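You operate a simulated robot arm through the tools that you are given. There is no shell and no other tool. Be economical: measure what you need, move in short steps, check, and stop when the job is done.

The job below is to be done with a simulated two-armed robot. You get a single attempt, and the scene is never put back.

## Task
Switch the oven off and move the meringues to the cooling rack once the HOT lamp is out.
Fine: both knobs off; door open to cool; rack in and door shut after; the blue tray stays.
Where things are to end (x, y in the base frame): black baking tray within 40 mm of [590, -720].

Only the result counts: the job must be done as asked and must still hold three seconds after the hand-in. Knocking over, shifting, dropping, spilling or breaking anything else fails it.

## Robot
Two 7-joint arms with two-finger parallel grippers on one trunk, on a base that drives. Base frame: it is fixed to the floor where the robot stands at the start and does not move with it; the origin is under the middle of the robot, x ahead of it, y to its left, z up. Readings come in mm, rad, newtons and seconds.
The left shoulder is at the start at [20, 113, 1447], the right one opposite. With the tool pointing down near the work surface each hand reaches from about 100 to 540 mm from the robot's upright axis, wherever it stands, measured 20 degrees to its own side. Places, roughly: black oven knob [400, -400, 1300]; middle oven rack [600, -200, 1000]; oven [700, -200, 1100]; oven door [400, -200, 1000]; steel oven knob [400, 0, 1300]; wires of the cooling rack [600, -700, 900]. Payload 1.57 kg a hand.
The TCP of each hand is the grasp point between the finger pads, 30 mm short of the fingertips. In the tool frame z runs along the fingers and y along their closing line. The gripper opens to 80 mm. The fingers are 17 mm wide and 12 mm thick; the gripper's body (40 by 82 mm) begins 80 mm behind the TCP.
Orientation is that of the tool frame in the base frame, as [roll, pitch, yaw] about the fixed x, y, z axes, in that order (R = Rz(yaw) Ry(pitch) Rx(roll)). With the fingers straight down and closing along the base's y, the tool's x points along the base's -x, its y along +y and its z along -z.

## Interface
- The arms move only by the tool arm_command. It takes "left_motion", "right_motion" or both (then of equal length, played together; a hand with none holds still); each is a list of rows, each a list of 7 numbers: the finger opening in mm, from 0 to 80, then the shift along the base's x, y, z in mm, then the turn, a rotation vector about the base's x, y, z in rad. In form: [[jaw, x, y, z, wx, wy, wz], ...]. A call has 1 to 10 rows; each row shifts and turns the commanded pose from where the row before left it. Rows are played at 5 a second. More than 50 mm and 0.15 rad between two rows, or a gripper value outside its range, and nothing of the call is played. A pose out of reach is approached as far as the arm can. The call stops where the force on the tool passes 40 N (or 10 N more than at its start, if that is more) or the arm is blocked; 0.2 s more then pass. The fingers move at their own pace (about 45 mm/s each) and stop on an object; they squeeze with about 42 N. The grip force told is the motor's: it shows also when the fingers shut on nothing. Time passes only in rows, and 0.2 s behind the last, so rows that do not move let the fingers close. It gives the time, the measured TCP pose, the force on the tool (base axes), the opening and the grip force at its end, in the units of the frame above (readings bear some noise), with the torque about the TCP (base axes, N m) and any sound that the robot's microphone picked up.
- Cameras (640 x 400 px; columns grow to the right, rows downward): "scene" is now at [80.2, -31.2, 1550.8]; the picture's right is [-0.40, -0.92, -0.00], its down [-0.70, 0.31, -0.64] and it looks along [0.58, -0.26, -0.77] (base axes); focal length 214 px, centre (320, 200). "left" rides on the left gripper at [72, 7, -122] in its tool frame; the picture's right is [-0.09, 1.00, 0.00], its down [-0.84, -0.08, -0.54] and it looks along [-0.54, -0.05, 0.84] (tool axes); focal length 238 px, centre (320, 200). "right" rides on the right gripper at [72, -7, -122] in its tool frame; the picture's right is [0.09, 1.00, 0.00], its down [-0.84, 0.08, -0.54] and it looks along [-0.54, 0.05, 0.84] (tool axes); focal length 238 px, centre (320, 200). There is no depth. A picture from a camera that has moved, and an enlarged one, comes with that camera's place and axes in the base frame and with its lens.
- camera(camera): a new picture of that camera. The clock stands still meanwhile.
- slide_trunk(by): slides the trunk up (or, below 0, down) by that many mm; the arms and the scene camera ride with it, the base frame stays. It gives what a move gives, with no picture.
- roll_base(legs): drives the robot by 1 to 6 legs, each [ahead, left, turn to the left] in mm, mm and rad, along the robot's own axes; the way and the turn of a leg run together, so that a leg with both is an arc; at most 1500 mm and 3.142 rad a leg. The arms and the cameras ride along, it lands a little off, and it stops where it bumps. It gives what a move gives.
- head_to(pan, tilt): turns the head with the scene camera to pan (to the left, within 1.396 rad either way) and tilt (down, from -0.506 to 1.204), counted from straight ahead of the robot. It gives what a move gives.
- close_up(camera, box): a new picture of the part [left, top, right, bottom] of that camera's present view, enlarged. The clock stands still meanwhile.
- job_done(): hands the job in; it is judged then, once.

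Work in short steps. Places have to be worked out from the pictures, the camera data and where the tool is seen: move nearer, look again, correct. Check each grasp and each placing, and mend what went wrong. You have 120 turns and 92 pictures in all, those below and enlarged ones among them. Open the grippers and draw the arms clear of the work before you hand the job in, unless the task says otherwise; then end with one line.

The tools are called after "Request:" by a JSON object that holds its "op" and its "data". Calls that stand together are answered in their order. arm_command: Moves the arms, as the interface text tells. Its arguments: {"type":"object","properties":{"left_motion":{"type":"array"},"right_motion":{"type":"array"}},"required":[]} The other tools are called the same way: slide_trunk (by) slides the trunk up or down; roll_base (legs) drives the base; head_to (pan, tilt) turns the head that bears the scene camera; camera (camera) takes a picture; close_up (camera, box) takes an enlarged picture of a part of a camera's view; job_done () hands the job in.

At the start:

```text
t: 0.0
left_eef_pos: [337.6, -36.3, 1454.7]
left_tcp_rot: [-3.141, 0.001, -3.141]
left_force: [0.6, -0.4, -0.1]
left_wrist_torque: [0.01, -0.01, 0.0]
left_grip_width: 80.0
left_finger_force: 0.0
right_eef_pos: [251.1, -360.4, 1522.1]
right_tcp_rot: [-3.138, 0.002, -3.138]
right_force: [0.9, 0.8, 0.3]
right_wrist_torque: [0.04, 0.02, 0.01]
right_grip_width: 80.0
right_finger_force: 0.1
trunk travel left (down, up): [-500.0, 70.0]
robot x, y, heading: [1.5, 1.8, -0.001]
head pan, tilt: [-0.414, 0.878]
```

scene: 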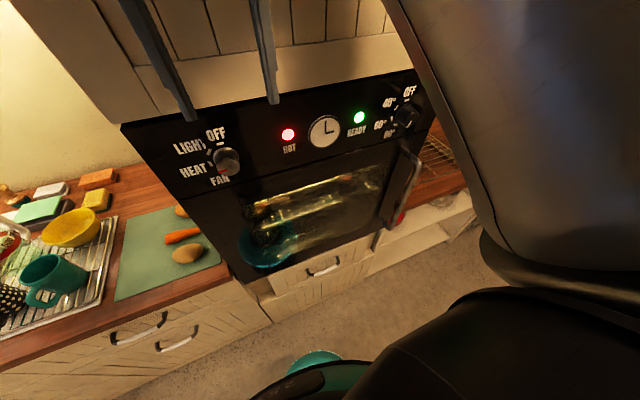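
right: 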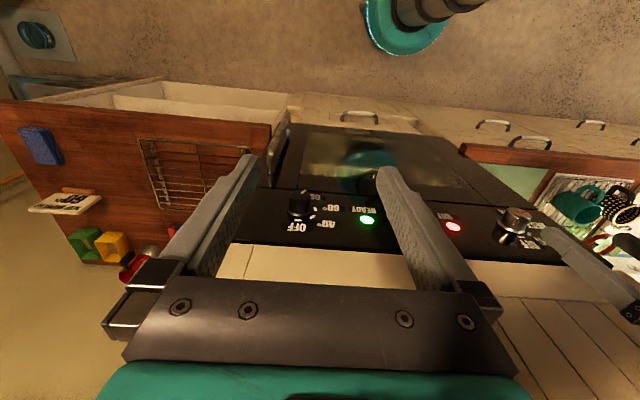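
left: 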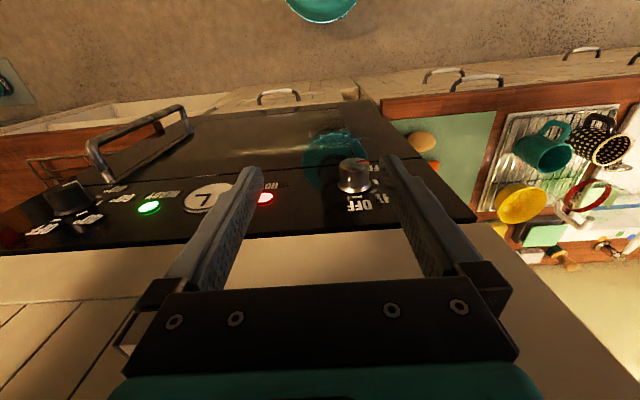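

The HOT lamp is red and the oven sits ahead of me, with the knobs on either side of the panel. I'll look closer at both knobs and the door.

Request:
{"op": "close_up", "data": {"camera": "scene", "box": [160, 70, 480, 270]}}

Request:
{"op": "close_up", "data": {"camera": "left", "box": [0, 80, 400, 260]}}

Request:
{"op": "close_up", "data": {"camera": "right", "box": [0, 80, 320, 280]}}

```text
2.00 times, centred on (320, 170) of scene
camera zoom: at [80.2, -31.2, 1550.8], right [-0.4, -0.92, 0.0], down [-0.7, 0.31, -0.64], along [0.58, -0.26, -0.77], focal length 429 px, centre (320, 260)
```

zoom: 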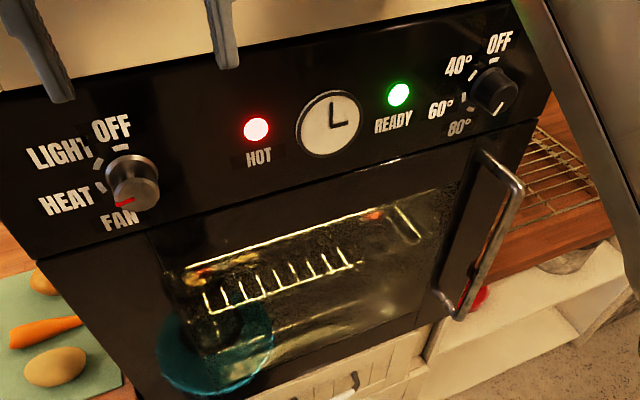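

```text
1.60 times, centred on (200, 170) of left
camera zoom: at [264.8, -30.4, 1575.6], right [0.09, 1.0, 0.0], down [0.84, -0.08, 0.54], along [0.54, -0.05, -0.84], focal length 381 px, centre (512, 248)
```

zoom: 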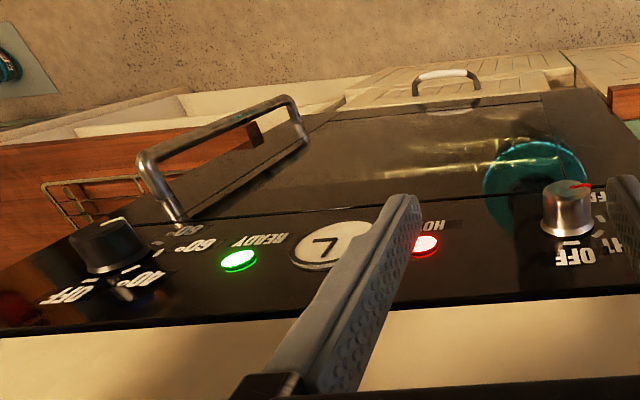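

```text
2.00 times, centred on (160, 180) of right
camera zoom: at [179.1, -364.9, 1643.9], right [-0.09, 1.0, 0.0], down [0.84, 0.08, 0.54], along [0.54, 0.05, -0.84], focal length 477 px, centre (640, 240)
```

zoom: 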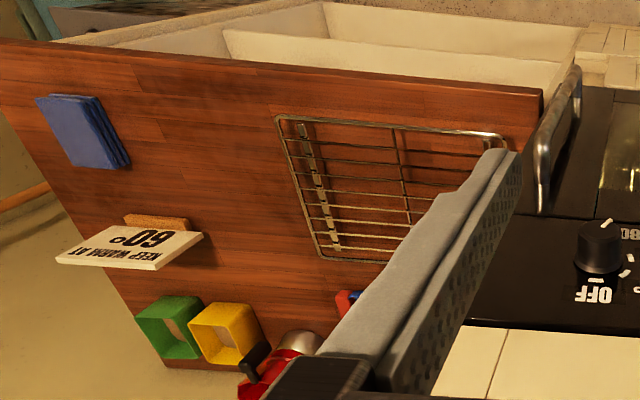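

Steel knob is around [400, 0, 1312] and looks set to FAN. The black knob is around [400, -377, 1312], and the door handle is on the right, so the hinge is on the left. I'll back off 200 mm so the arms have room to point forward.

Request:
{"op": "roll_base", "data": {"legs": [[-200, 0, 0]]}}

Request:
{"op": "head_to", "data": {"pan": -0.35, "tilt": 0.55}}

Request:
{"op": "camera", "data": {"camera": "scene"}}

```text
t: 1.6
left_eef_pos: [136.5, -35.1, 1454.7]
left_tcp_rot: [3.141, 0.0, -3.139]
left_force: [0.2, -0.6, -0.4]
left_wrist_torque: [0.01, -0.04, -0.02]
left_grip_width: 80.0
left_finger_force: 0.1
right_eef_pos: [51.7, -359.7, 1521.4]
right_tcp_rot: [-3.138, 0.001, -3.137]
right_force: [-0.4, 0.1, 0.8]
right_wrist_torque: [-0.02, -0.02, 0.02]
right_grip_width: 80.0
right_finger_force: 0.0
trunk travel left (down, up): [-500.0, 70.0]
robot x, y, heading: [-198.6, -1.7, 0.005]
head pan, tilt: [-0.414, 0.878]
```

```text
t: 2.4
left_eef_pos: [137.8, -35.9, 1454.1]
left_tcp_rot: [3.14, -0.001, -3.138]
left_force: [0.1, 0.5, 0.7]
left_wrist_torque: [-0.01, 0.01, 0.02]
left_grip_width: 80.6
left_finger_force: 0.1
right_eef_pos: [51.8, -358.6, 1521.7]
right_tcp_rot: [-3.138, -0.001, -3.138]
right_force: [-0.5, -0.7, 0.0]
right_wrist_torque: [-0.02, 0.01, 0.02]
right_grip_width: 80.1
right_finger_force: 0.0
trunk travel left (down, up): [-500.0, 70.0]
robot x, y, heading: [-202.8, 3.4, -0.001]
head pan, tilt: [-0.351, 0.55]
```

```text
85 pictures are left
camera scene: at [-105.2, -31.1, 1578.3], right [-0.34, -0.94, 0.0], down [-0.49, 0.18, -0.85], along [0.8, -0.29, -0.52], focal length 214 px, centre (320, 200)
```

scene: 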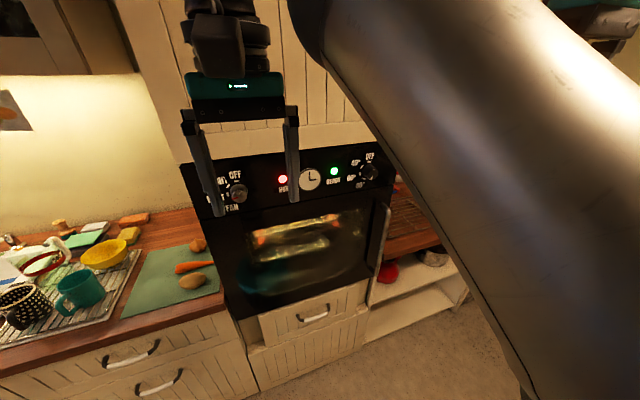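

The view is clear. I'll turn both hands to point forward while lowering them to knob height, staying clear of the panel.

Request:
{"op": "arm_command", "data": {"left_motion": [[80, 8, 3.6, -14, 0, -0.15, 0], [80, 8, 3.6, -14, 0, -0.15, 0], [80, 8, 3.6, -14, 0, -0.15, 0], [80, 8, 3.6, -14, 0, -0.15, 0], [80, 8, 3.6, -14, 0, -0.15, 0], [80, 8, 3.6, -14, 0, -0.15, 0], [80, 8, 3.6, -14, 0, -0.15, 0], [80, 8, 3.6, -14, 0, -0.15, 0], [80, 8, 3.6, -14, 0, -0.15, 0], [80, 8, 3.6, -14, 0, -0.15, 0]], "right_motion": [[80, 16, -1.8, -21, 0, -0.15, 0], [80, 16, -1.8, -21, 0, -0.15, 0], [80, 16, -1.8, -21, 0, -0.15, 0], [80, 16, -1.8, -21, 0, -0.15, 0], [80, 16, -1.8, -21, 0, -0.15, 0], [80, 16, -1.8, -21, 0, -0.15, 0], [80, 16, -1.8, -21, 0, -0.15, 0], [80, 16, -1.8, -21, 0, -0.15, 0], [80, 16, -1.8, -21, 0, -0.15, 0], [80, 16, -1.8, -21, 0, -0.15, 0]]}}

Request:
{"op": "arm_command", "data": {"left_motion": [[80, 0, 0, 0, 0, -0.071, 0], [80, 0, 0, 0, 0, 0, 0]], "right_motion": [[80, 0, 0, 0, 0, -0.071, 0], [80, 0, 0, 0, 0, 0, 0]]}}

Request:
{"op": "camera", "data": {"camera": "scene"}}

Request:
{"op": "camera", "data": {"camera": "left"}}

Request:
{"op": "camera", "data": {"camera": "right"}}

```text
t: 4.6
left_eef_pos: [216.8, 0.1, 1314.8]
left_tcp_rot: [3.14, 1.498, 3.138]
left_force: [-0.4, 0.1, 1.1]
left_wrist_torque: [0.01, 0.02, 0.01]
left_grip_width: 80.1
left_finger_force: 0.0
right_eef_pos: [212.3, -376.2, 1310.6]
right_tcp_rot: [-3.071, 1.505, -3.077]
right_force: [1.1, 0.4, -0.4]
right_wrist_torque: [0.01, 0.04, 0.01]
right_grip_width: 79.8
right_finger_force: 0.2
trunk travel left (down, up): [-500.0, 70.0]
robot x, y, heading: [-203.5, 1.1, -0.004]
head pan, tilt: [-0.351, 0.55]
```

```text
t: 5.2
left_eef_pos: [218.6, 0.1, 1314.4]
left_tcp_rot: [-1.764, 1.568, -1.765]
left_force: [0.1, 0.6, 0.1]
left_wrist_torque: [-0.02, -0.01, 0.0]
left_grip_width: 79.8
left_finger_force: 0.0
right_eef_pos: [212.1, -376.7, 1311.3]
right_tcp_rot: [-1.299, 1.567, -1.302]
right_force: [0.0, 0.5, -0.1]
right_wrist_torque: [-0.01, -0.02, -0.05]
right_grip_width: 79.9
right_finger_force: 0.1
trunk travel left (down, up): [-500.0, 70.0]
robot x, y, heading: [-200.5, -0.9, 0.007]
head pan, tilt: [-0.351, 0.55]
```

```text
84 pictures are left
camera scene: at [-105.3, -30.0, 1578.4], right [-0.34, -0.94, 0.0], down [-0.49, 0.18, -0.85], along [0.8, -0.29, -0.52], focal length 214 px, centre (320, 200)
```

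scene: 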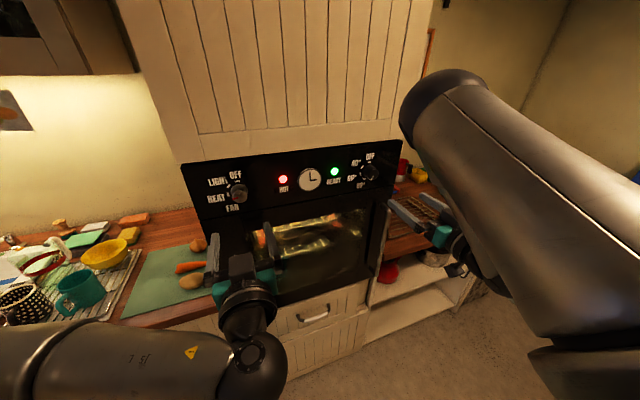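

```text
83 pictures are left
camera left: at [95.1, 7.3, 1241.4], right [0.0, 1.0, 0.09], down [-0.54, -0.08, 0.84], along [0.84, -0.05, 0.54], focal length 238 px, centre (320, 200)
```

left: 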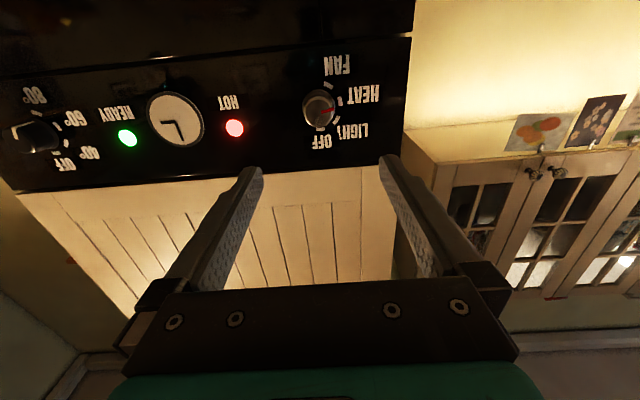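

```text
82 pictures are left
camera right: at [90.1, -381.7, 1239.8], right [0.0, 1.0, -0.1], down [-0.54, 0.08, 0.84], along [0.84, 0.05, 0.54], focal length 238 px, centre (320, 200)
```

right: 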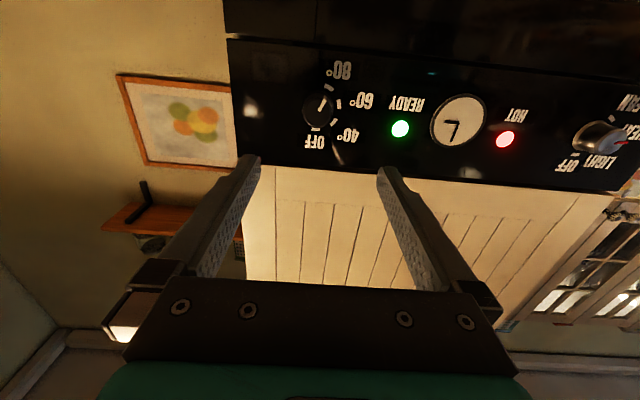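

Both hands point forward. I'll enlarge the knobs to read their pointers.

Request:
{"op": "close_up", "data": {"camera": "left", "box": [270, 50, 400, 160]}}

Request:
{"op": "close_up", "data": {"camera": "right", "box": [265, 50, 395, 160]}}

```text
3.64 times, centred on (335, 105) of left
camera zoom: at [95.1, 7.3, 1241.4], right [0.0, 1.0, 0.09], down [-0.54, -0.08, 0.84], along [0.84, -0.05, 0.54], focal length 867 px, centre (266, 546)
```

zoom: 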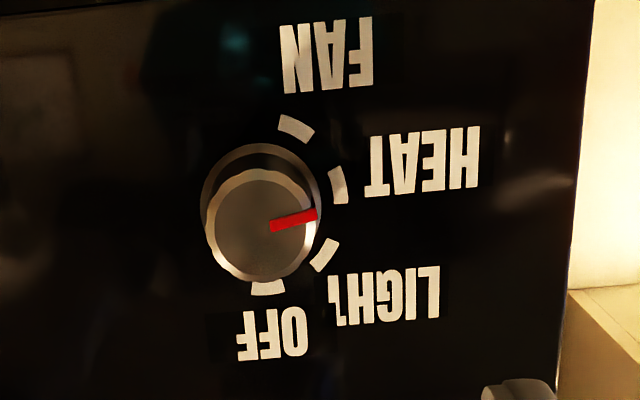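

```text
3.64 times, centred on (330, 105) of right
camera zoom: at [90.1, -381.7, 1239.8], right [0.0, 1.0, -0.1], down [-0.54, 0.08, 0.84], along [0.84, 0.05, 0.54], focal length 867 px, centre (284, 546)
```

zoom: 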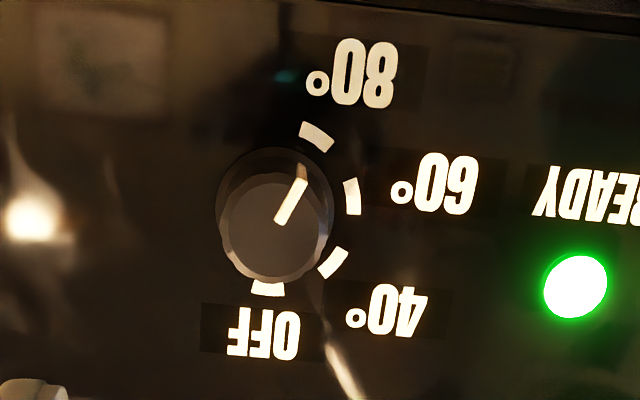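

Steel points at HEAT (about 100° from OFF) and black at 80° (about 150° from OFF), so both turn clockwise as I see them (+wx). The lamp triangulation puts the panel face at x≈412, with the knobs at z≈1302. I'll pre-rotate both wrists backwards and approach to x≈325.

Request:
{"op": "arm_command", "data": {"left_motion": [[80, 13, 0, -1.4, -0.11, 0, 0], [80, 13, 0, -1.4, -0.11, 0, 0], [80, 13, 0, -1.4, -0.11, 0, 0], [80, 13, 0, -1.4, -0.11, 0, 0], [80, 13, 0, -1.4, -0.11, 0, 0], [80, 13, 0, -1.4, -0.11, 0, 0], [80, 13, 0, -1.4, -0.11, 0, 0], [80, 13, 0, -1.4, -0.11, 0, 0]], "right_motion": [[80, 14, -0.3, -1.3, -0.15, 0, 0], [80, 14, -0.3, -1.3, -0.15, 0, 0], [80, 14, -0.3, -1.3, -0.15, 0, 0], [80, 14, -0.3, -1.3, -0.15, 0, 0], [80, 14, -0.3, -1.3, -0.15, 0, 0], [80, 14, -0.3, -1.3, -0.15, 0, 0], [80, 14, -0.3, -1.3, -0.15, 0, 0], [80, 14, -0.3, -1.3, -0.15, 0, 0]]}}

Request:
{"op": "camera", "data": {"camera": "left"}}

Request:
{"op": "camera", "data": {"camera": "right"}}

```text
t: 7.0
left_eef_pos: [321.1, -0.6, 1303.3]
left_tcp_rot: [-1.57, 0.688, -1.572]
left_force: [0.9, -0.4, 0.7]
left_wrist_torque: [-0.01, -0.03, 0.01]
left_grip_width: 79.9
left_finger_force: 0.1
right_eef_pos: [323.6, -378.9, 1301.4]
right_tcp_rot: [-1.568, 0.367, -1.57]
right_force: [-0.3, 0.5, 0.4]
right_wrist_torque: [-0.01, 0.0, -0.02]
right_grip_width: 80.0
right_finger_force: 0.0
trunk travel left (down, up): [-500.0, 70.0]
robot x, y, heading: [-202.8, -1.2, -0.004]
head pan, tilt: [-0.351, 0.55]
```

```text
79 pictures are left
camera left: at [198.9, -52.0, 1251.8], right [0.0, 0.7, -0.71], down [-0.54, 0.6, 0.59], along [0.84, 0.38, 0.38], focal length 238 px, centre (320, 200)
```

left: 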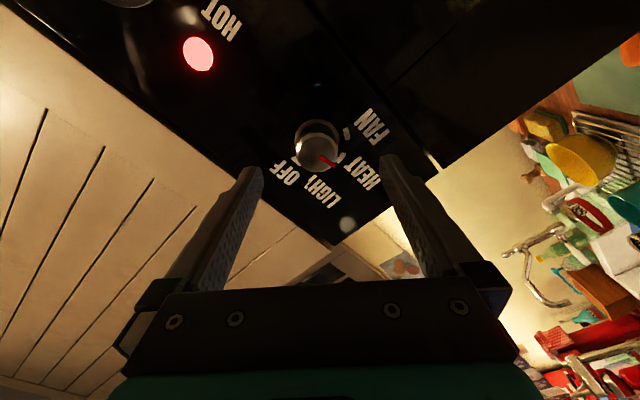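

```text
78 pictures are left
camera right: at [201.8, -447.9, 1281.8], right [0.0, 0.27, -0.96], down [-0.54, 0.81, 0.23], along [0.84, 0.52, 0.15], focal length 238 px, centre (320, 200)
```

right: 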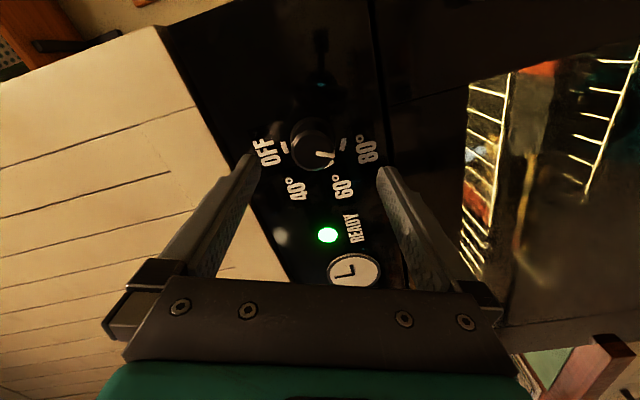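

The knobs line up with the tool axes. I'll advance about 48 mm, then close slowly.

Request:
{"op": "arm_command", "data": {"left_motion": [[80, 12, 0.1, 0, 0, 0, 0], [80, 12, 0.1, 0, 0, 0, 0], [80, 13, 0.1, 0, 0, 0, 0], [80, 12, 0.1, 0, 0, 0, 0], [35, 0, 0, 0, 0, 0, 0], [20, 0, 0, 0, 0, 0, 0], [20, 0, 0, 0, 0, 0, 0], [20, 0, 0, 0, 0, 0, 0]], "right_motion": [[80, 12, 0, 0, 0, 0, 0], [80, 12, 0, 0, 0, 0, 0], [80, 12, 0, 0, 0, 0, 0], [80, 12, 0, 0, 0, 0, 0], [35, 0, 0, 0, 0, 0, 0], [20, 0, 0, 0, 0, 0, 0], [20, 0, 0, 0, 0, 0, 0], [20, 0, 0, 0, 0, 0, 0]]}}

```text
t: 8.8
left_eef_pos: [369.7, -1.7, 1306.6]
left_tcp_rot: [-1.565, 0.688, -1.57]
left_force: [7.8, -3.2, 6.9]
left_wrist_torque: [0.06, 0.13, -0.28]
left_grip_width: 36.3
left_finger_force: 25.1
right_eef_pos: [371.9, -381.8, 1306.8]
right_tcp_rot: [-1.555, 0.367, -1.57]
right_force: [2.4, -9.2, 24.4]
right_wrist_torque: [0.03, -0.01, -0.03]
right_grip_width: 36.7
right_finger_force: 24.0
trunk travel left (down, up): [-500.0, 70.0]
robot x, y, heading: [-203.4, -0.4, 0.002]
head pan, tilt: [-0.351, 0.55]
```

Both knobs are gripped at 36 mm. The side forces show the true centres sit a few mm higher, so I'll correct for that and turn both clockwise in steps.

Request:
{"op": "arm_command", "data": {"left_motion": [[15, 0, -0.5, 2, 0, 0, 0], [15, 0, 0, 0, 0.12, 0, 0], [15, 0, 0, 0, 0.12, 0, 0], [15, 0, 0, 0, 0.12, 0, 0], [15, 0, 0, 0, 0.12, 0, 0], [15, 0, 0, 0, 0.12, 0, 0], [15, 0, 0, 0, 0.12, 0, 0], [15, 0, 0, 0, 0.12, 0, 0], [15, 0, 0, 0, 0, 0, 0]], "right_motion": [[15, 0, -1.5, 4.5, 0, 0, 0], [15, 0, 0, 0, 0.14, 0, 0], [15, 0, 0, 0, 0.14, 0, 0], [15, 0, 0, 0, 0.14, 0, 0], [15, 0, 0, 0, 0.14, 0, 0], [15, 0, 0, 0, 0.14, 0, 0], [15, 0, 0, 0, 0.14, 0, 0], [15, 0, 0, 0, 0.14, 0, 0], [15, 0, 0, 0, 0, 0, 0]]}}

Request:
{"op": "camera", "data": {"camera": "left"}}

Request:
{"op": "camera", "data": {"camera": "right"}}

```text
t: 10.8
left_eef_pos: [370.1, 0.7, 1305.9]
left_tcp_rot: [-1.559, 1.533, -1.559]
left_force: [-14.0, 3.5, 9.8]
left_wrist_torque: [0.02, 0.15, 0.08]
left_grip_width: 35.9
left_finger_force: 42.5
right_eef_pos: [371.6, -380.7, 1306.8]
right_tcp_rot: [-1.565, 1.351, -1.565]
right_force: [16.0, -6.7, 5.6]
right_wrist_torque: [0.02, -0.08, 0.14]
right_grip_width: 36.2
right_finger_force: 43.3
trunk travel left (down, up): [-500.0, 70.0]
robot x, y, heading: [-194.7, 0.9, 0.005]
head pan, tilt: [-0.351, 0.55]
```

```text
77 pictures are left
camera left: at [247.1, 3.5, 1232.8], right [0.0, 1.0, 0.05], down [-0.54, -0.05, 0.84], along [0.84, -0.03, 0.54], focal length 238 px, centre (320, 200)
```

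left: 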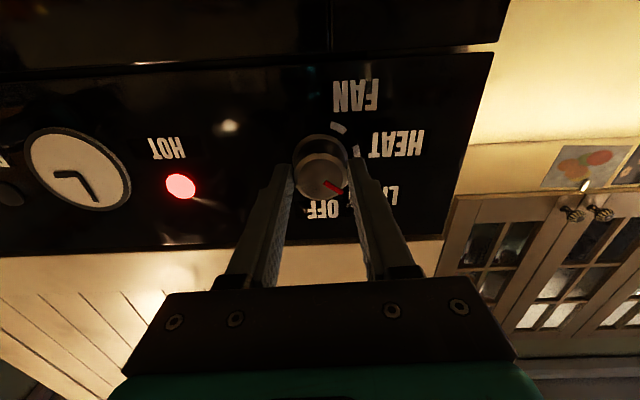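

```text
76 pictures are left
camera right: at [249.4, -401.6, 1237.1], right [0.0, 0.95, -0.31], down [-0.54, 0.26, 0.8], along [0.84, 0.17, 0.52], focal length 238 px, centre (320, 200)
```

right: 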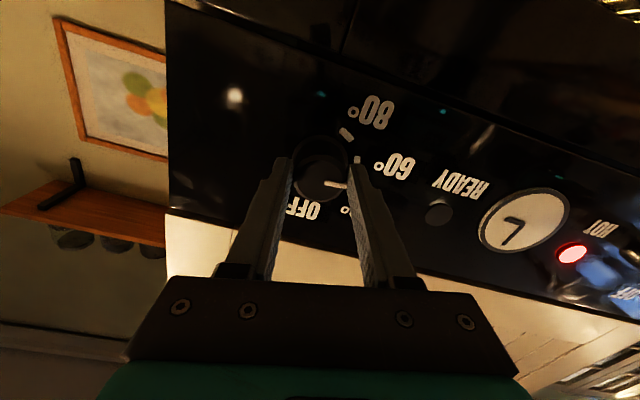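

Both knobs follow, and the READY lamp is out. I'll continue: left about 0.9 rad more, right about 1.5 rad.

Request:
{"op": "arm_command", "data": {"left_motion": [[15, 0, 0, 0, 0.09, 0, 0], [15, 0, 0, 0, 0.09, 0, 0], [15, 0, 0, 0, 0.09, 0, 0], [15, 0, 0, 0, 0.09, 0, 0], [15, 0, 0, 0, 0.09, 0, 0], [15, 0, 0, 0, 0.09, 0, 0], [15, 0, 0, 0, 0.09, 0, 0], [15, 0, 0, 0, 0.09, 0, 0], [15, 0, 0, 0, 0.09, 0, 0], [15, 0, 0, 0, 0.09, 0, 0]], "right_motion": [[15, 0, 0, 0, 0.148, 0, 0], [15, 0, 0, 0, 0.148, 0, 0], [15, 0, 0, 0, 0.148, 0, 0], [15, 0, 0, 0, 0.148, 0, 0], [15, 0, 0, 0, 0.148, 0, 0], [15, 0, 0, 0, 0.148, 0, 0], [15, 0, 0, 0, 0.148, 0, 0], [15, 0, 0, 0, 0.148, 0, 0], [15, 0, 0, 0, 0.148, 0, 0], [15, 0, 0, 0, 0.148, 0, 0]]}}

Request:
{"op": "camera", "data": {"camera": "left"}}

Request:
{"op": "camera", "data": {"camera": "right"}}

```text
t: 13.0
left_eef_pos: [370.0, 1.3, 1306.3]
left_tcp_rot: [1.569, 0.712, 1.572]
left_force: [-9.4, 3.2, 10.8]
left_wrist_torque: [-0.03, 0.29, 0.37]
left_grip_width: 35.8
left_finger_force: 42.8
right_eef_pos: [371.2, -377.8, 1306.5]
right_tcp_rot: [1.57, 0.313, 1.572]
right_force: [11.0, 8.6, 4.0]
right_wrist_torque: [-0.02, 0.17, -0.25]
right_grip_width: 36.2
right_finger_force: 42.5
trunk travel left (down, up): [-500.0, 70.0]
robot x, y, heading: [-198.8, -4.0, -0.003]
head pan, tilt: [-0.351, 0.55]
```

```text
75 pictures are left
camera left: at [247.1, 60.1, 1263.6], right [0.0, 0.58, 0.81], down [-0.54, -0.68, 0.49], along [0.84, -0.44, 0.32], focal length 238 px, centre (320, 200)
```

left: 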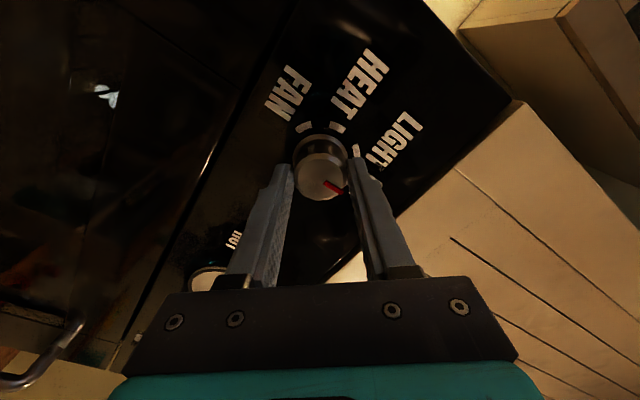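

```text
74 pictures are left
camera right: at [249.1, -310.8, 1279.2], right [0.0, 0.39, 0.92], down [-0.54, -0.77, 0.33], along [0.84, -0.5, 0.21], focal length 238 px, centre (320, 200)
```

right: 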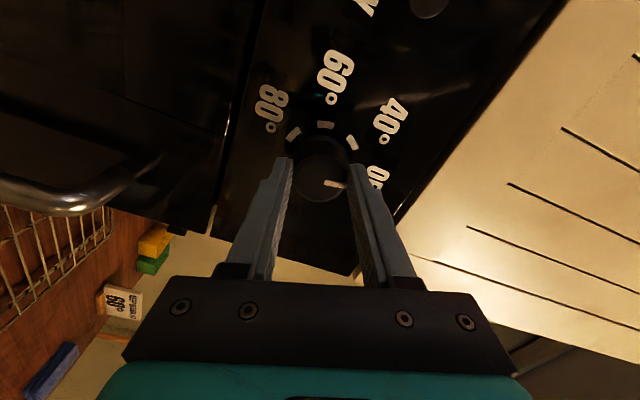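

Steel is about 9° short of OFF and black about 18° short. I'll add the remaining turn, release, back off and check.

Request:
{"op": "arm_command", "data": {"left_motion": [[15, 0, 0, 0, 0.08, 0, 0], [15, 0, 0, 0, 0.08, 0, 0], [15, 0, 0, 0, 0, 0, 0], [80, 0, 0, 0, 0, 0, 0], [80, 0, 0, 0, 0, 0, 0], [80, 0, 0, 0, 0, 0, 0], [80, -20, 0, 0, 0, 0, 0], [80, -25, 0, 0, 0, 0, 0], [80, -25, 0, 0, 0, 0, 0]], "right_motion": [[15, 0, 0, 0, 0.14, 0, 0], [15, 0, 0, 0, 0.14, 0, 0], [15, 0, 0, 0, 0, 0, 0], [80, 0, 0, 0, 0, 0, 0], [80, 0, 0, 0, 0, 0, 0], [80, 0, 0, 0, 0, 0, 0], [80, -20, 0, 0, 0, 0, 0], [80, -25, 0, 0, 0, 0, 0], [80, -25, 0, 0, 0, 0, 0]]}}

Request:
{"op": "close_up", "data": {"camera": "scene", "box": [180, 120, 440, 290]}}

Request:
{"op": "close_up", "data": {"camera": "left", "box": [220, 60, 440, 200]}}

Request:
{"op": "close_up", "data": {"camera": "right", "box": [220, 60, 440, 200]}}

```text
t: 15.0
left_eef_pos: [298.1, -0.2, 1305.5]
left_tcp_rot: [1.571, 0.552, 1.572]
left_force: [-0.4, 0.6, 1.0]
left_wrist_torque: [0.01, 0.03, 0.01]
left_grip_width: 80.3
left_finger_force: 0.1
right_eef_pos: [299.9, -382.9, 1307.3]
right_tcp_rot: [1.571, 0.035, 1.571]
right_force: [-0.2, -0.5, -0.4]
right_wrist_torque: [0.06, -0.01, 0.01]
right_grip_width: 80.2
right_finger_force: 0.1
trunk travel left (down, up): [-500.0, 70.0]
robot x, y, heading: [-197.1, -0.9, 0.001]
head pan, tilt: [-0.351, 0.55]
```

```text
2.35 times, centred on (310, 205) of scene
camera zoom: at [-107.1, -31.2, 1578.5], right [-0.34, -0.94, 0.0], down [-0.49, 0.18, -0.85], along [0.8, -0.29, -0.52], focal length 505 px, centre (344, 188)
```

zoom: 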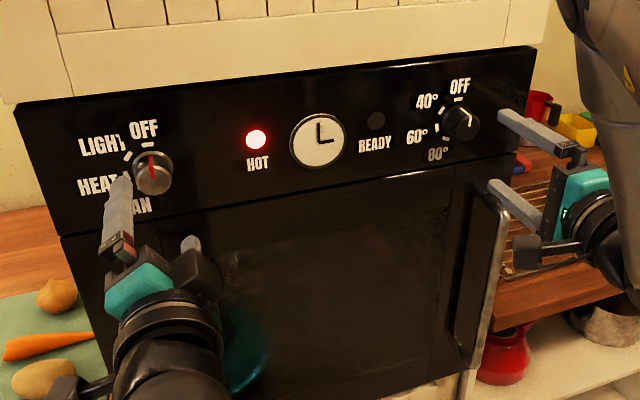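

```text
2.86 times, centred on (330, 130) of left
camera zoom: at [176.3, 64.0, 1273.1], right [0.0, 0.44, 0.9], down [-0.54, -0.75, 0.37], along [0.84, -0.49, 0.24], focal length 681 px, centre (291, 400)
```

zoom: 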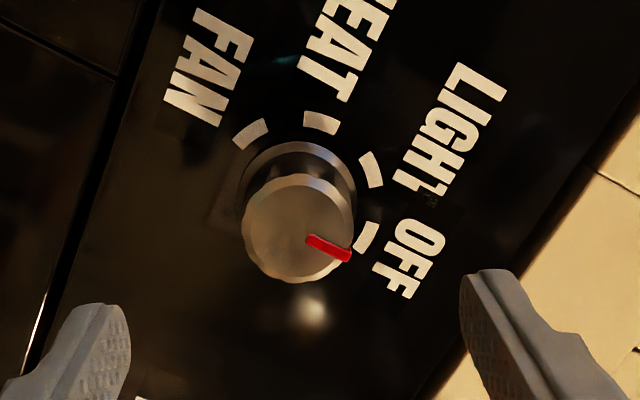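

```text
2.86 times, centred on (330, 130) of right
camera zoom: at [177.6, -308.8, 1298.1], right [0.0, 0.13, 0.99], down [-0.54, -0.83, 0.11], along [0.84, -0.54, 0.07], focal length 681 px, centre (291, 400)
```

zoom: 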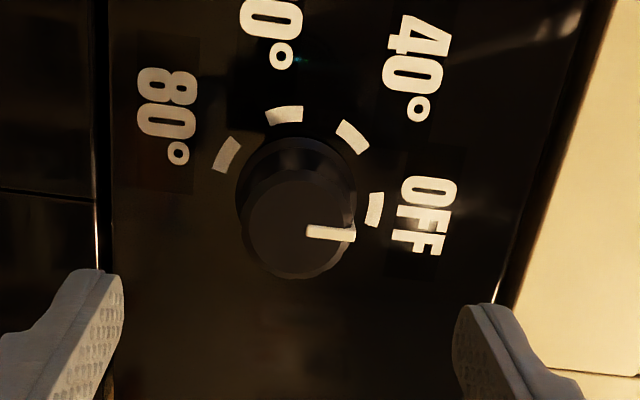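

Both knobs read OFF, READY is out and the oven light is out; only HOT remains. I'll rotate the wrists back so the jaws close along y, and retract to look at the handle.

Request:
{"op": "arm_command", "data": {"left_motion": [[80, -10, 10, -5, -0.103, 0, 0], [80, -10, 10, -5, -0.103, 0, 0], [80, -10, 10, -5, -0.103, 0, 0], [80, -10, 10, -5, -0.103, 0, 0], [80, -10, 10, -5, -0.103, 0, 0], [80, -10, 10, -5, -0.103, 0, 0], [80, -10, 10, -5, -0.103, 0, 0], [80, -10, 10, -5, -0.103, 0, 0], [80, -10, 10, -5, -0.103, 0, 0], [80, -10, 10, -5, -0.103, 0, 0]], "right_motion": [[80, -10, -6, -10, -0.15, 0, 0], [80, -10, -6, -10, -0.15, 0, 0], [80, -10, -6, -10, -0.15, 0, 0], [80, -10, -6, -10, -0.15, 0, 0], [80, -10, -6, -10, -0.15, 0, 0], [80, -10, -6, -10, -0.15, 0, 0], [80, -10, -6, -10, -0.15, 0, 0], [80, -10, -6, -10, -0.15, 0, 0], [80, -10, -6, -10, -0.15, 0, 0], [80, -10, -6, -10, -0.15, 0, 0]]}}

Request:
{"op": "camera", "data": {"camera": "scene"}}

Request:
{"op": "camera", "data": {"camera": "right"}}

```text
t: 17.2
left_eef_pos: [204.5, 103.2, 1261.5]
left_tcp_rot: [0.812, 1.545, 0.799]
left_force: [0.2, 0.4, 0.5]
left_wrist_torque: [0.0, -0.01, 0.0]
left_grip_width: 80.0
left_finger_force: 0.1
right_eef_pos: [201.0, -441.1, 1205.5]
right_tcp_rot: [1.546, 1.535, 1.546]
right_force: [-0.4, 0.0, -0.1]
right_wrist_torque: [0.02, -0.02, 0.02]
right_grip_width: 79.9
right_finger_force: 0.0
trunk travel left (down, up): [-500.0, 70.0]
robot x, y, heading: [-200.7, -2.1, 0.002]
head pan, tilt: [-0.351, 0.55]
```

```text
70 pictures are left
camera scene: at [-106.2, -31.2, 1578.5], right [-0.34, -0.94, 0.0], down [-0.49, 0.18, -0.85], along [0.8, -0.29, -0.52], focal length 214 px, centre (320, 200)
```

scene: 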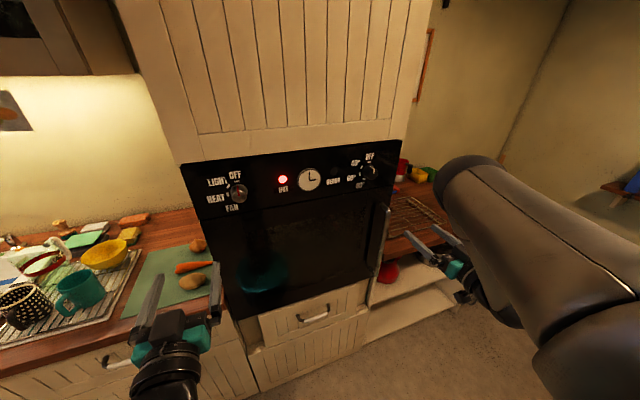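

```text
69 pictures are left
camera right: at [79.7, -444.1, 1133.8], right [0.0, 1.0, -0.06], down [-0.54, 0.05, 0.84], along [0.84, 0.03, 0.54], focal length 238 px, centre (320, 200)
```

right: 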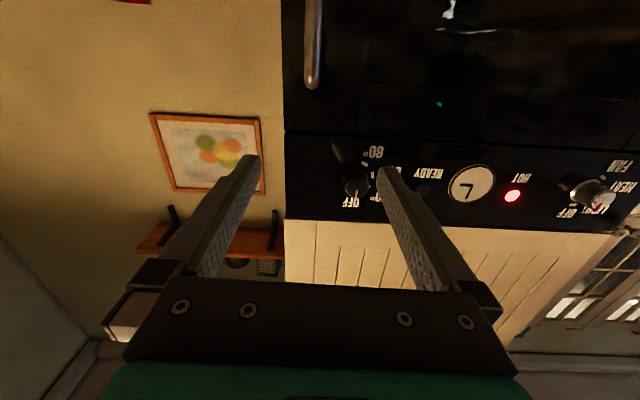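

HOT is still on, so the door must be opened to cool. The handle bar is near x≈370, y≈-451, z 970–1180, and the hinge is near y≈+95, so the door is wide. I'll shift the base right and slightly back to clear its swing.

Request:
{"op": "roll_base", "data": {"legs": [[-50, -380, 0]]}}

Request:
{"op": "head_to", "data": {"pan": 0.15, "tilt": 0.55}}

Request:
{"op": "camera", "data": {"camera": "scene"}}

```text
t: 19.6
left_eef_pos: [152.3, -276.6, 1256.1]
left_tcp_rot: [1.187, 1.548, 1.175]
left_force: [0.6, -0.7, 0.6]
left_wrist_torque: [-0.01, 0.04, 0.02]
left_grip_width: 79.7
left_finger_force: 0.1
right_eef_pos: [151.6, -819.6, 1205.4]
right_tcp_rot: [1.566, 1.532, 1.56]
right_force: [-0.3, -0.1, -0.6]
right_wrist_torque: [0.0, -0.02, -0.03]
right_grip_width: 80.1
right_finger_force: 0.1
trunk travel left (down, up): [-500.0, 70.0]
robot x, y, heading: [-249.0, -377.1, 0.001]
head pan, tilt: [-0.351, 0.55]
```

```text
t: 20.6
left_eef_pos: [152.0, -275.5, 1255.9]
left_tcp_rot: [1.217, 1.546, 1.204]
left_force: [0.3, 0.2, 0.1]
left_wrist_torque: [-0.02, 0.03, 0.01]
left_grip_width: 79.9
left_finger_force: 0.1
right_eef_pos: [151.8, -819.0, 1205.5]
right_tcp_rot: [1.567, 1.532, 1.563]
right_force: [-0.7, 0.0, 0.0]
right_wrist_torque: [0.0, 0.01, 0.04]
right_grip_width: 80.1
right_finger_force: 0.1
trunk travel left (down, up): [-500.0, 70.0]
robot x, y, heading: [-249.2, -376.8, -0.001]
head pan, tilt: [0.15, 0.55]
```

```text
68 pictures are left
camera scene: at [-150.8, -364.4, 1578.4], right [0.15, -0.99, 0.0], down [-0.52, -0.08, -0.85], along [0.84, 0.13, -0.52], focal length 214 px, centre (320, 200)
```

scene: 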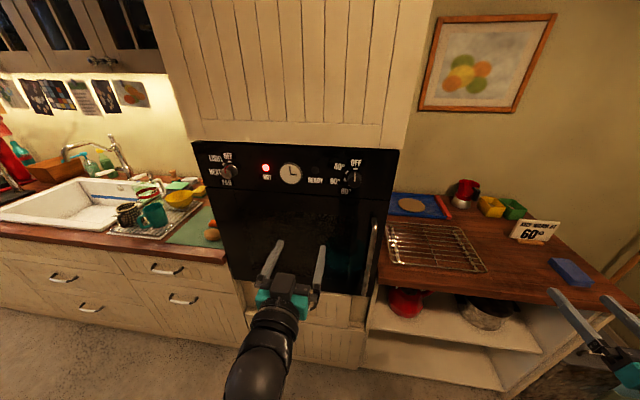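

Clear view. I'll raise the left hand above door height out of the way, and bring the right hand in front of the handle at z≈1080.

Request:
{"op": "arm_command", "data": {"left_motion": [[80, -5, 5, 28, 0, 0, 0], [80, -5, 5, 28, 0, 0, 0], [80, -5, 5, 28, 0, 0, 0], [80, -5, 5, 28, 0, 0, 0], [80, -5, 5, 28, 0, 0, 0], [80, -5, 5, 28, 0, 0, 0], [80, -5, 5, 28, 0, 0, 0], [80, -5, 5, 28, 0, 0, 0], [80, -5, 5, 28, 0, 0, 0], [80, 0, 0, 0, 0, 0, 0]], "right_motion": [[80, 14, 41, -14, 0, 0, 0], [80, 14, 41, -14, 0, 0, 0], [80, 14, 41, -14, 0, 0, 0], [80, 14, 41, -14, 0, 0, 0], [80, 14, 41, -14, 0, 0, 0], [80, 14, 41, -14, 0, 0, 0], [80, 14, 41, -14, 0, 0, 0], [80, 14, 41, -14, 0, 0, 0], [80, 14, 39, -14, 0, 0, 0], [80, 0, 0, 0, 0, 0, 0]]}}

Request:
{"op": "camera", "data": {"camera": "scene"}}

Request:
{"op": "camera", "data": {"camera": "right"}}

```text
t: 22.8
left_eef_pos: [201.8, -253.6, 1466.6]
left_tcp_rot: [1.472, 1.494, 1.486]
left_force: [-0.5, -0.5, 0.6]
left_wrist_torque: [-0.02, 0.01, -0.02]
left_grip_width: 80.3
left_finger_force: 0.0
left hand out of reach, approached as far as the arm can: row 2, 3, 4, 5, 6, 7, 8, 9
right_eef_pos: [183.5, -727.1, 1267.2]
right_tcp_rot: [1.653, 1.532, 1.654]
right_force: [0.1, 0.6, 0.0]
right_wrist_torque: [0.0, -0.03, -0.02]
right_grip_width: 79.9
right_finger_force: 0.1
right hand out of reach, approached as far as the arm can: row 1, 2, 3, 4, 5, 6, 7, 8, 9
trunk travel left (down, up): [-500.0, 70.0]
robot x, y, heading: [-250.3, -376.2, 0.004]
head pan, tilt: [0.15, 0.55]
```

```text
67 pictures are left
camera scene: at [-151.2, -364.6, 1578.4], right [0.15, -0.99, 0.0], down [-0.52, -0.08, -0.85], along [0.84, 0.13, -0.52], focal length 214 px, centre (320, 200)
```

scene: 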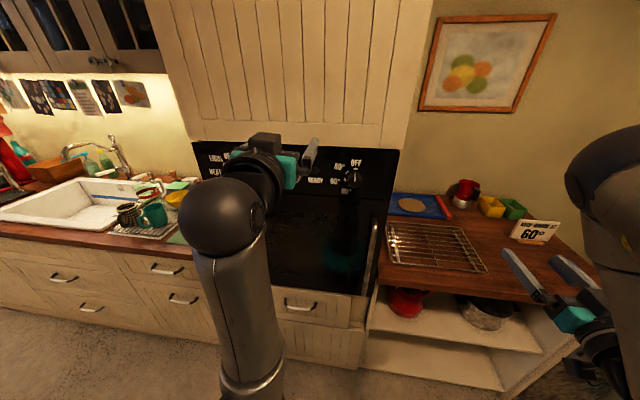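

```text
66 pictures are left
camera right: at [60.8, -730.7, 1195.6], right [0.0, 1.0, -0.05], down [-0.54, 0.05, 0.84], along [0.84, 0.03, 0.54], focal length 238 px, centre (320, 200)
```

right: 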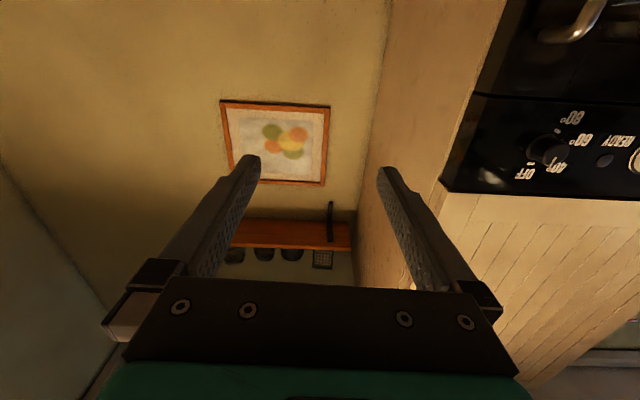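

The right arm hit a joint limit. I'll test whether it moves sideways and down in smaller pieces.

Request:
{"op": "arm_command", "data": {"right_motion": [[80, 0, 30, 0, 0, 0, 0], [80, 0, 30, 0, 0, 0, 0], [80, 0, 30, 0, 0, 0, 0]]}}

Request:
{"op": "arm_command", "data": {"right_motion": [[80, 0, 0, -30, 0, 0, 0], [80, 0, 0, -30, 0, 0, 0]]}}

```text
t: 23.6
left_eef_pos: [199.6, -252.4, 1468.7]
left_tcp_rot: [1.402, 1.497, 1.415]
left_force: [-0.4, -0.4, 0.1]
left_wrist_torque: [-0.01, 0.01, 0.0]
left_grip_width: 79.7
left_finger_force: 0.0
right_eef_pos: [165.6, -695.3, 1306.5]
right_tcp_rot: [1.64, 1.533, 1.637]
right_force: [-0.2, 0.3, -0.3]
right_wrist_torque: [-0.01, -0.02, 0.03]
right_grip_width: 80.0
right_finger_force: 0.0
right hand out of reach, approached as far as the arm can: row 1, 2, 3
trunk travel left (down, up): [-500.0, 70.0]
robot x, y, heading: [-250.9, -380.8, -0.001]
head pan, tilt: [0.15, 0.55]
```

```text
t: 24.2
left_eef_pos: [200.9, -253.5, 1468.6]
left_tcp_rot: [1.39, 1.498, 1.403]
left_force: [-0.3, 0.8, 0.6]
left_wrist_torque: [0.0, 0.03, 0.02]
left_grip_width: 79.9
left_finger_force: 0.0
right_eef_pos: [173.2, -724.9, 1267.5]
right_tcp_rot: [1.625, 1.533, 1.623]
right_force: [1.4, -0.1, -0.8]
right_wrist_torque: [0.02, 0.0, -0.03]
right_grip_width: 80.1
right_finger_force: 0.1
right hand out of reach, approached as far as the arm can: row 1, 2
trunk travel left (down, up): [-500.0, 70.0]
robot x, y, heading: [-250.2, -377.8, 0.003]
head pan, tilt: [0.15, 0.55]
```

I'll try relaxing the orientation by rolling the wrist, to see which way frees the joint limit.

Request:
{"op": "arm_command", "data": {"right_motion": [[80, 0, 0, 0, 0.15, 0, 0], [80, 0, 0, 0, 0.15, 0, 0], [80, 0, 20, 0, 0.15, 0, 0], [80, 0, 30, -10, 0, 0, 0]]}}

Request:
{"op": "camera", "data": {"camera": "scene"}}

```text
t: 25.2
left_eef_pos: [200.1, -253.3, 1468.8]
left_tcp_rot: [1.365, 1.498, 1.378]
left_force: [-0.4, -0.2, -0.9]
left_wrist_torque: [0.01, 0.03, 0.01]
left_grip_width: 80.0
left_finger_force: 0.0
right_eef_pos: [172.2, -713.6, 1280.7]
right_tcp_rot: [1.581, 1.082, 1.579]
right_force: [0.2, 0.0, 0.3]
right_wrist_torque: [-0.02, -0.04, 0.02]
right_grip_width: 80.0
right_finger_force: 0.0
right hand out of reach, approached as far as the arm can: row 3, 4
trunk travel left (down, up): [-500.0, 70.0]
robot x, y, heading: [-251.8, -373.1, -0.006]
head pan, tilt: [0.15, 0.55]
```

```text
65 pictures are left
camera scene: at [-150.8, -364.4, 1578.4], right [0.15, -0.99, 0.0], down [-0.52, -0.08, -0.85], along [0.84, 0.13, -0.52], focal length 214 px, centre (320, 200)
```

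scene: 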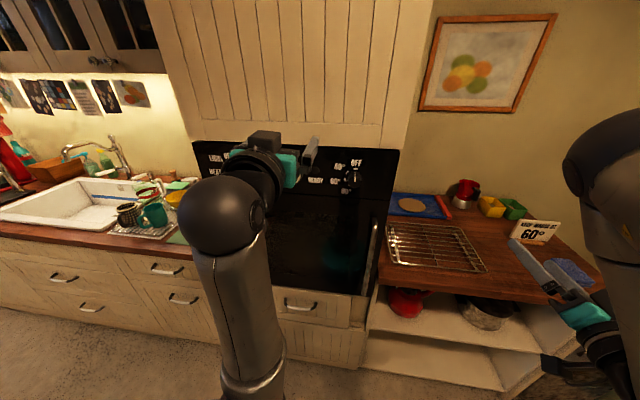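

Rolling works but translation inward doesn't. I'll undo the roll and yaw the hand inward (left), which suits the elbow-out posture, then retry.

Request:
{"op": "arm_command", "data": {"right_motion": [[80, 0, 0, 0, -0.15, 0, 0.1], [80, 0, 0, 0, -0.15, 0, 0.1], [80, 0, 0, 0, -0.15, 0, 0.1], [80, 0, 0, 0, 0, 0, 0.15], [80, 0, 0, 0, 0, 0, 0.15], [80, 0, 20, 0, 0, 0, 0], [80, 0, 30, -10, 0, 0, 0], [80, 0, 30, -10, 0, 0, 0]]}}

```text
refused: row 1 steps farther than a row can; nothing moved
```

Request:
{"op": "arm_command", "data": {"right_motion": [[80, 0, 0, 0, -0.11, 0, 0.1], [80, 0, 0, 0, -0.11, 0, 0.1], [80, 0, 0, 0, -0.11, 0, 0.1], [80, 0, 0, 0, -0.11, 0, 0.1], [80, 0, 0, 0, 0, 0, 0.15], [80, 0, 20, 0, 0, 0, 0], [80, 0, 30, -10, 0, 0, 0], [80, 0, 30, -10, 0, 0, 0]]}}

```text
t: 27.0
left_eef_pos: [201.0, -251.7, 1469.2]
left_tcp_rot: [1.356, 1.5, 1.366]
left_force: [0.6, -0.7, 0.2]
left_wrist_torque: [0.05, -0.01, -0.03]
left_grip_width: 80.0
left_finger_force: 0.1
right_eef_pos: [171.8, -632.1, 1261.7]
right_tcp_rot: [2.56, 1.468, 3.092]
right_force: [0.7, -0.1, 0.3]
right_wrist_torque: [-0.01, 0.03, -0.04]
right_grip_width: 79.9
right_finger_force: 0.1
trunk travel left (down, up): [-500.0, 70.0]
robot x, y, heading: [-252.0, -377.3, -0.001]
head pan, tilt: [0.15, 0.55]
```

That freed it. I'll continue to a pre-grasp position along the inward-yawed tool direction.

Request:
{"op": "arm_command", "data": {"right_motion": [[80, 18, 23, -30, 0, 0, 0], [80, 18, 23, -30, 0, 0, 0], [80, 18, 23, -30, 0, 0, 0], [80, 18, 23, -30, 0, 0, 0], [80, 18, 23, -30, 0, 0, 0], [80, 18, 23, -30, 0, 0, 0], [80, 0, 0, 0, 0, 0, 0]]}}

Request:
{"op": "camera", "data": {"camera": "scene"}}

Request:
{"op": "camera", "data": {"camera": "right"}}

```text
t: 28.6
left_eef_pos: [201.2, -253.5, 1469.0]
left_tcp_rot: [1.34, 1.498, 1.35]
left_force: [-0.6, 1.2, 0.7]
left_wrist_torque: [0.01, 0.0, -0.02]
left_grip_width: 80.4
left_finger_force: 0.0
right_eef_pos: [292.1, -546.2, 1099.2]
right_tcp_rot: [2.577, 1.456, 3.127]
right_force: [0.0, -0.8, -0.2]
right_wrist_torque: [0.02, 0.0, 0.0]
right_grip_width: 80.3
right_finger_force: 0.1
right hand out of reach, approached as far as the arm can: row 4, 5, 6
trunk travel left (down, up): [-500.0, 70.0]
robot x, y, heading: [-250.7, -374.9, 0.002]
head pan, tilt: [0.15, 0.55]
```

```text
64 pictures are left
camera scene: at [-151.1, -364.1, 1578.5], right [0.15, -0.99, 0.0], down [-0.52, -0.08, -0.85], along [0.84, 0.13, -0.52], focal length 214 px, centre (320, 200)
```

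scene: 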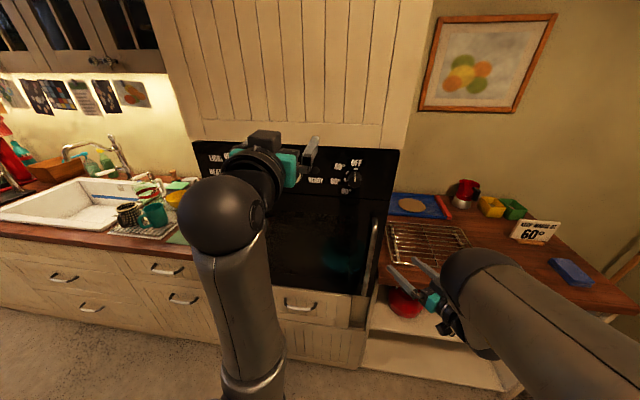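

```text
63 pictures are left
camera right: at [183.9, -614.8, 1040.1], right [-0.53, 0.85, -0.03], down [-0.4, -0.22, 0.89], along [0.75, 0.48, 0.46], focal length 238 px, centre (320, 200)
```

right: 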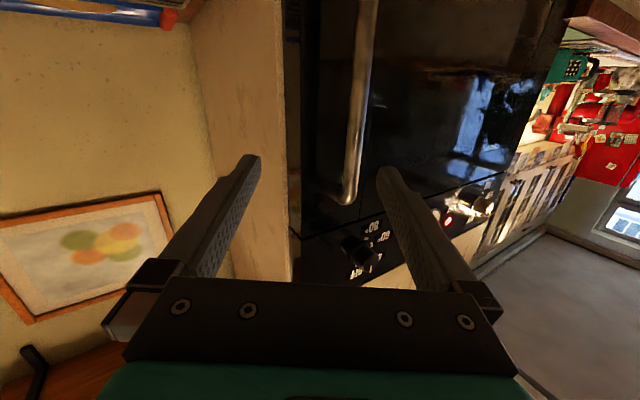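

The handle is at about (370, -458) at this height. Since the arm is at its limit inward, I'll use the base to make the approach.

Request:
{"op": "roll_base", "data": {"legs": [[27, 56, 0]]}}

Request:
{"op": "camera", "data": {"camera": "right"}}

```text
t: 29.5
left_eef_pos: [228.6, -196.1, 1470.6]
left_tcp_rot: [1.342, 1.5, 1.355]
left_force: [0.1, 0.7, -0.6]
left_wrist_torque: [-0.02, 0.02, -0.05]
left_grip_width: 80.1
left_finger_force: 0.1
right_eef_pos: [319.5, -489.6, 1099.3]
right_tcp_rot: [2.591, 1.457, 3.14]
right_force: [0.8, -0.4, 0.0]
right_wrist_torque: [0.02, -0.01, -0.02]
right_grip_width: 79.8
right_finger_force: 0.0
trunk travel left (down, up): [-500.0, 70.0]
robot x, y, heading: [-217.5, -322.0, -0.001]
head pan, tilt: [0.15, 0.55]
```

```text
62 pictures are left
camera right: at [211.5, -558.1, 1040.3], right [-0.53, 0.85, -0.03], down [-0.4, -0.22, 0.89], along [0.75, 0.48, 0.46], focal length 238 px, centre (320, 200)
```

right: 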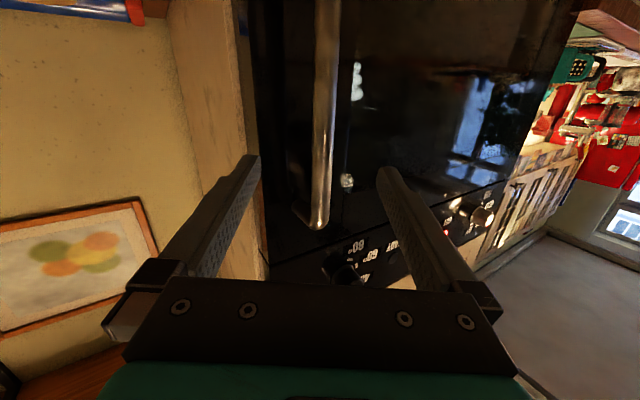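

Handle is on the tool axis, about 70 mm ahead. I'll drive the last bit and close.

Request:
{"op": "roll_base", "data": {"legs": [[55, 35, 0]]}}

Request:
{"op": "arm_command", "data": {"right_motion": [[40, 0, 0, 0, 0, 0, 0], [0, 0, 0, 0, 0, 0, 0], [0, 0, 0, 0, 0, 0, 0], [0, 0, 0, 0, 0, 0, 0], [0, 0, 0, 0, 0, 0, 0]]}}

Request:
{"op": "camera", "data": {"camera": "right"}}

```text
t: 30.6
left_eef_pos: [276.5, -165.1, 1471.1]
left_tcp_rot: [1.332, 1.493, 1.35]
left_force: [0.4, -0.2, -0.3]
left_wrist_torque: [-0.01, -0.01, 0.0]
left_grip_width: 80.1
left_finger_force: 0.0
right_eef_pos: [365.0, -465.0, 1099.9]
right_tcp_rot: [2.605, 1.459, -3.138]
right_force: [-0.4, 0.7, -0.3]
right_wrist_torque: [-0.02, 0.01, 0.02]
right_grip_width: 80.1
right_finger_force: 0.1
trunk travel left (down, up): [-500.0, 70.0]
robot x, y, heading: [-173.3, -287.5, 0.001]
head pan, tilt: [0.15, 0.55]
stopped in leg 1: the force on the tool passed its limit at 50 N (the readings are from after the stop); the commanded pose is now the measured one
```

```text
t: 31.8
left_eef_pos: [276.4, -163.3, 1472.2]
left_tcp_rot: [1.32, 1.496, 1.335]
left_force: [-0.2, 0.4, -0.1]
left_wrist_torque: [-0.01, -0.04, 0.01]
left_grip_width: 79.9
left_finger_force: 0.2
right_eef_pos: [363.7, -459.9, 1099.7]
right_tcp_rot: [2.603, 1.457, -3.135]
right_force: [-10.8, 13.0, -1.2]
right_wrist_torque: [-0.12, -0.58, 0.3]
right_grip_width: 18.5
right_finger_force: 24.9
trunk travel left (down, up): [-500.0, 70.0]
robot x, y, heading: [-174.2, -289.2, -0.002]
head pan, tilt: [0.15, 0.55]
```

```text
61 pictures are left
camera right: at [255.8, -528.1, 1039.9], right [-0.52, 0.85, -0.03], down [-0.41, -0.22, 0.89], along [0.75, 0.48, 0.46], focal length 238 px, centre (320, 200)
```

right: 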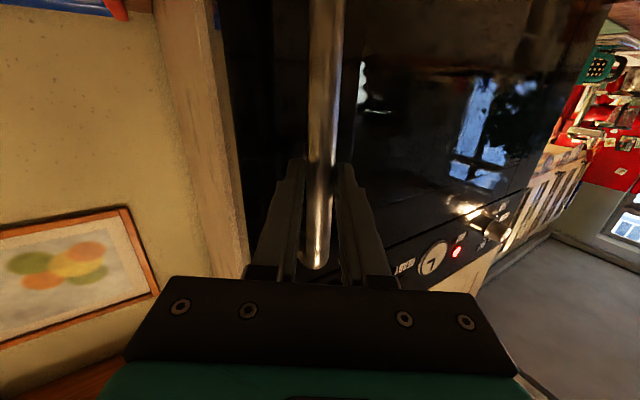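

Handle is gripped (18.5 mm bar). I'll pull along the door's arc, turning the hand with it.

Request:
{"op": "arm_command", "data": {"right_motion": [[0, -18, 2, 0, 0, 0, -0.033], [0, -18, 2, 0, 0, 0, -0.033], [0, -18, 2.5, 0, 0, 0, -0.033], [0, -18, 4, 0, 0, 0, -0.033], [0, -18, 4, 0, 0, 0, -0.033], [0, -18, 4, 0, 0, 0, -0.033]]}}

```text
t: 32.2
left_eef_pos: [276.7, -163.6, 1471.8]
left_tcp_rot: [1.329, 1.49, 1.35]
left_force: [-0.1, -0.2, -0.7]
left_wrist_torque: [0.0, 0.01, 0.02]
left_grip_width: 80.0
left_finger_force: 0.1
right_eef_pos: [349.3, -459.7, 1100.7]
right_tcp_rot: [2.555, 1.443, 3.115]
right_force: [1.8, 14.5, -5.0]
right_wrist_torque: [-1.0, 0.42, 0.0]
right_grip_width: 19.0
right_finger_force: 33.1
right hand out of reach, approached as far as the arm can: row 1, 2
trunk travel left (down, up): [-500.0, 70.0]
robot x, y, heading: [-171.0, -293.4, 0.005]
head pan, tilt: [0.15, 0.55]
stopped in row 2 (right hand): the force on the tool passed its limit at 42 N (the readings are from after the stop); the commanded pose is now the measured one
```

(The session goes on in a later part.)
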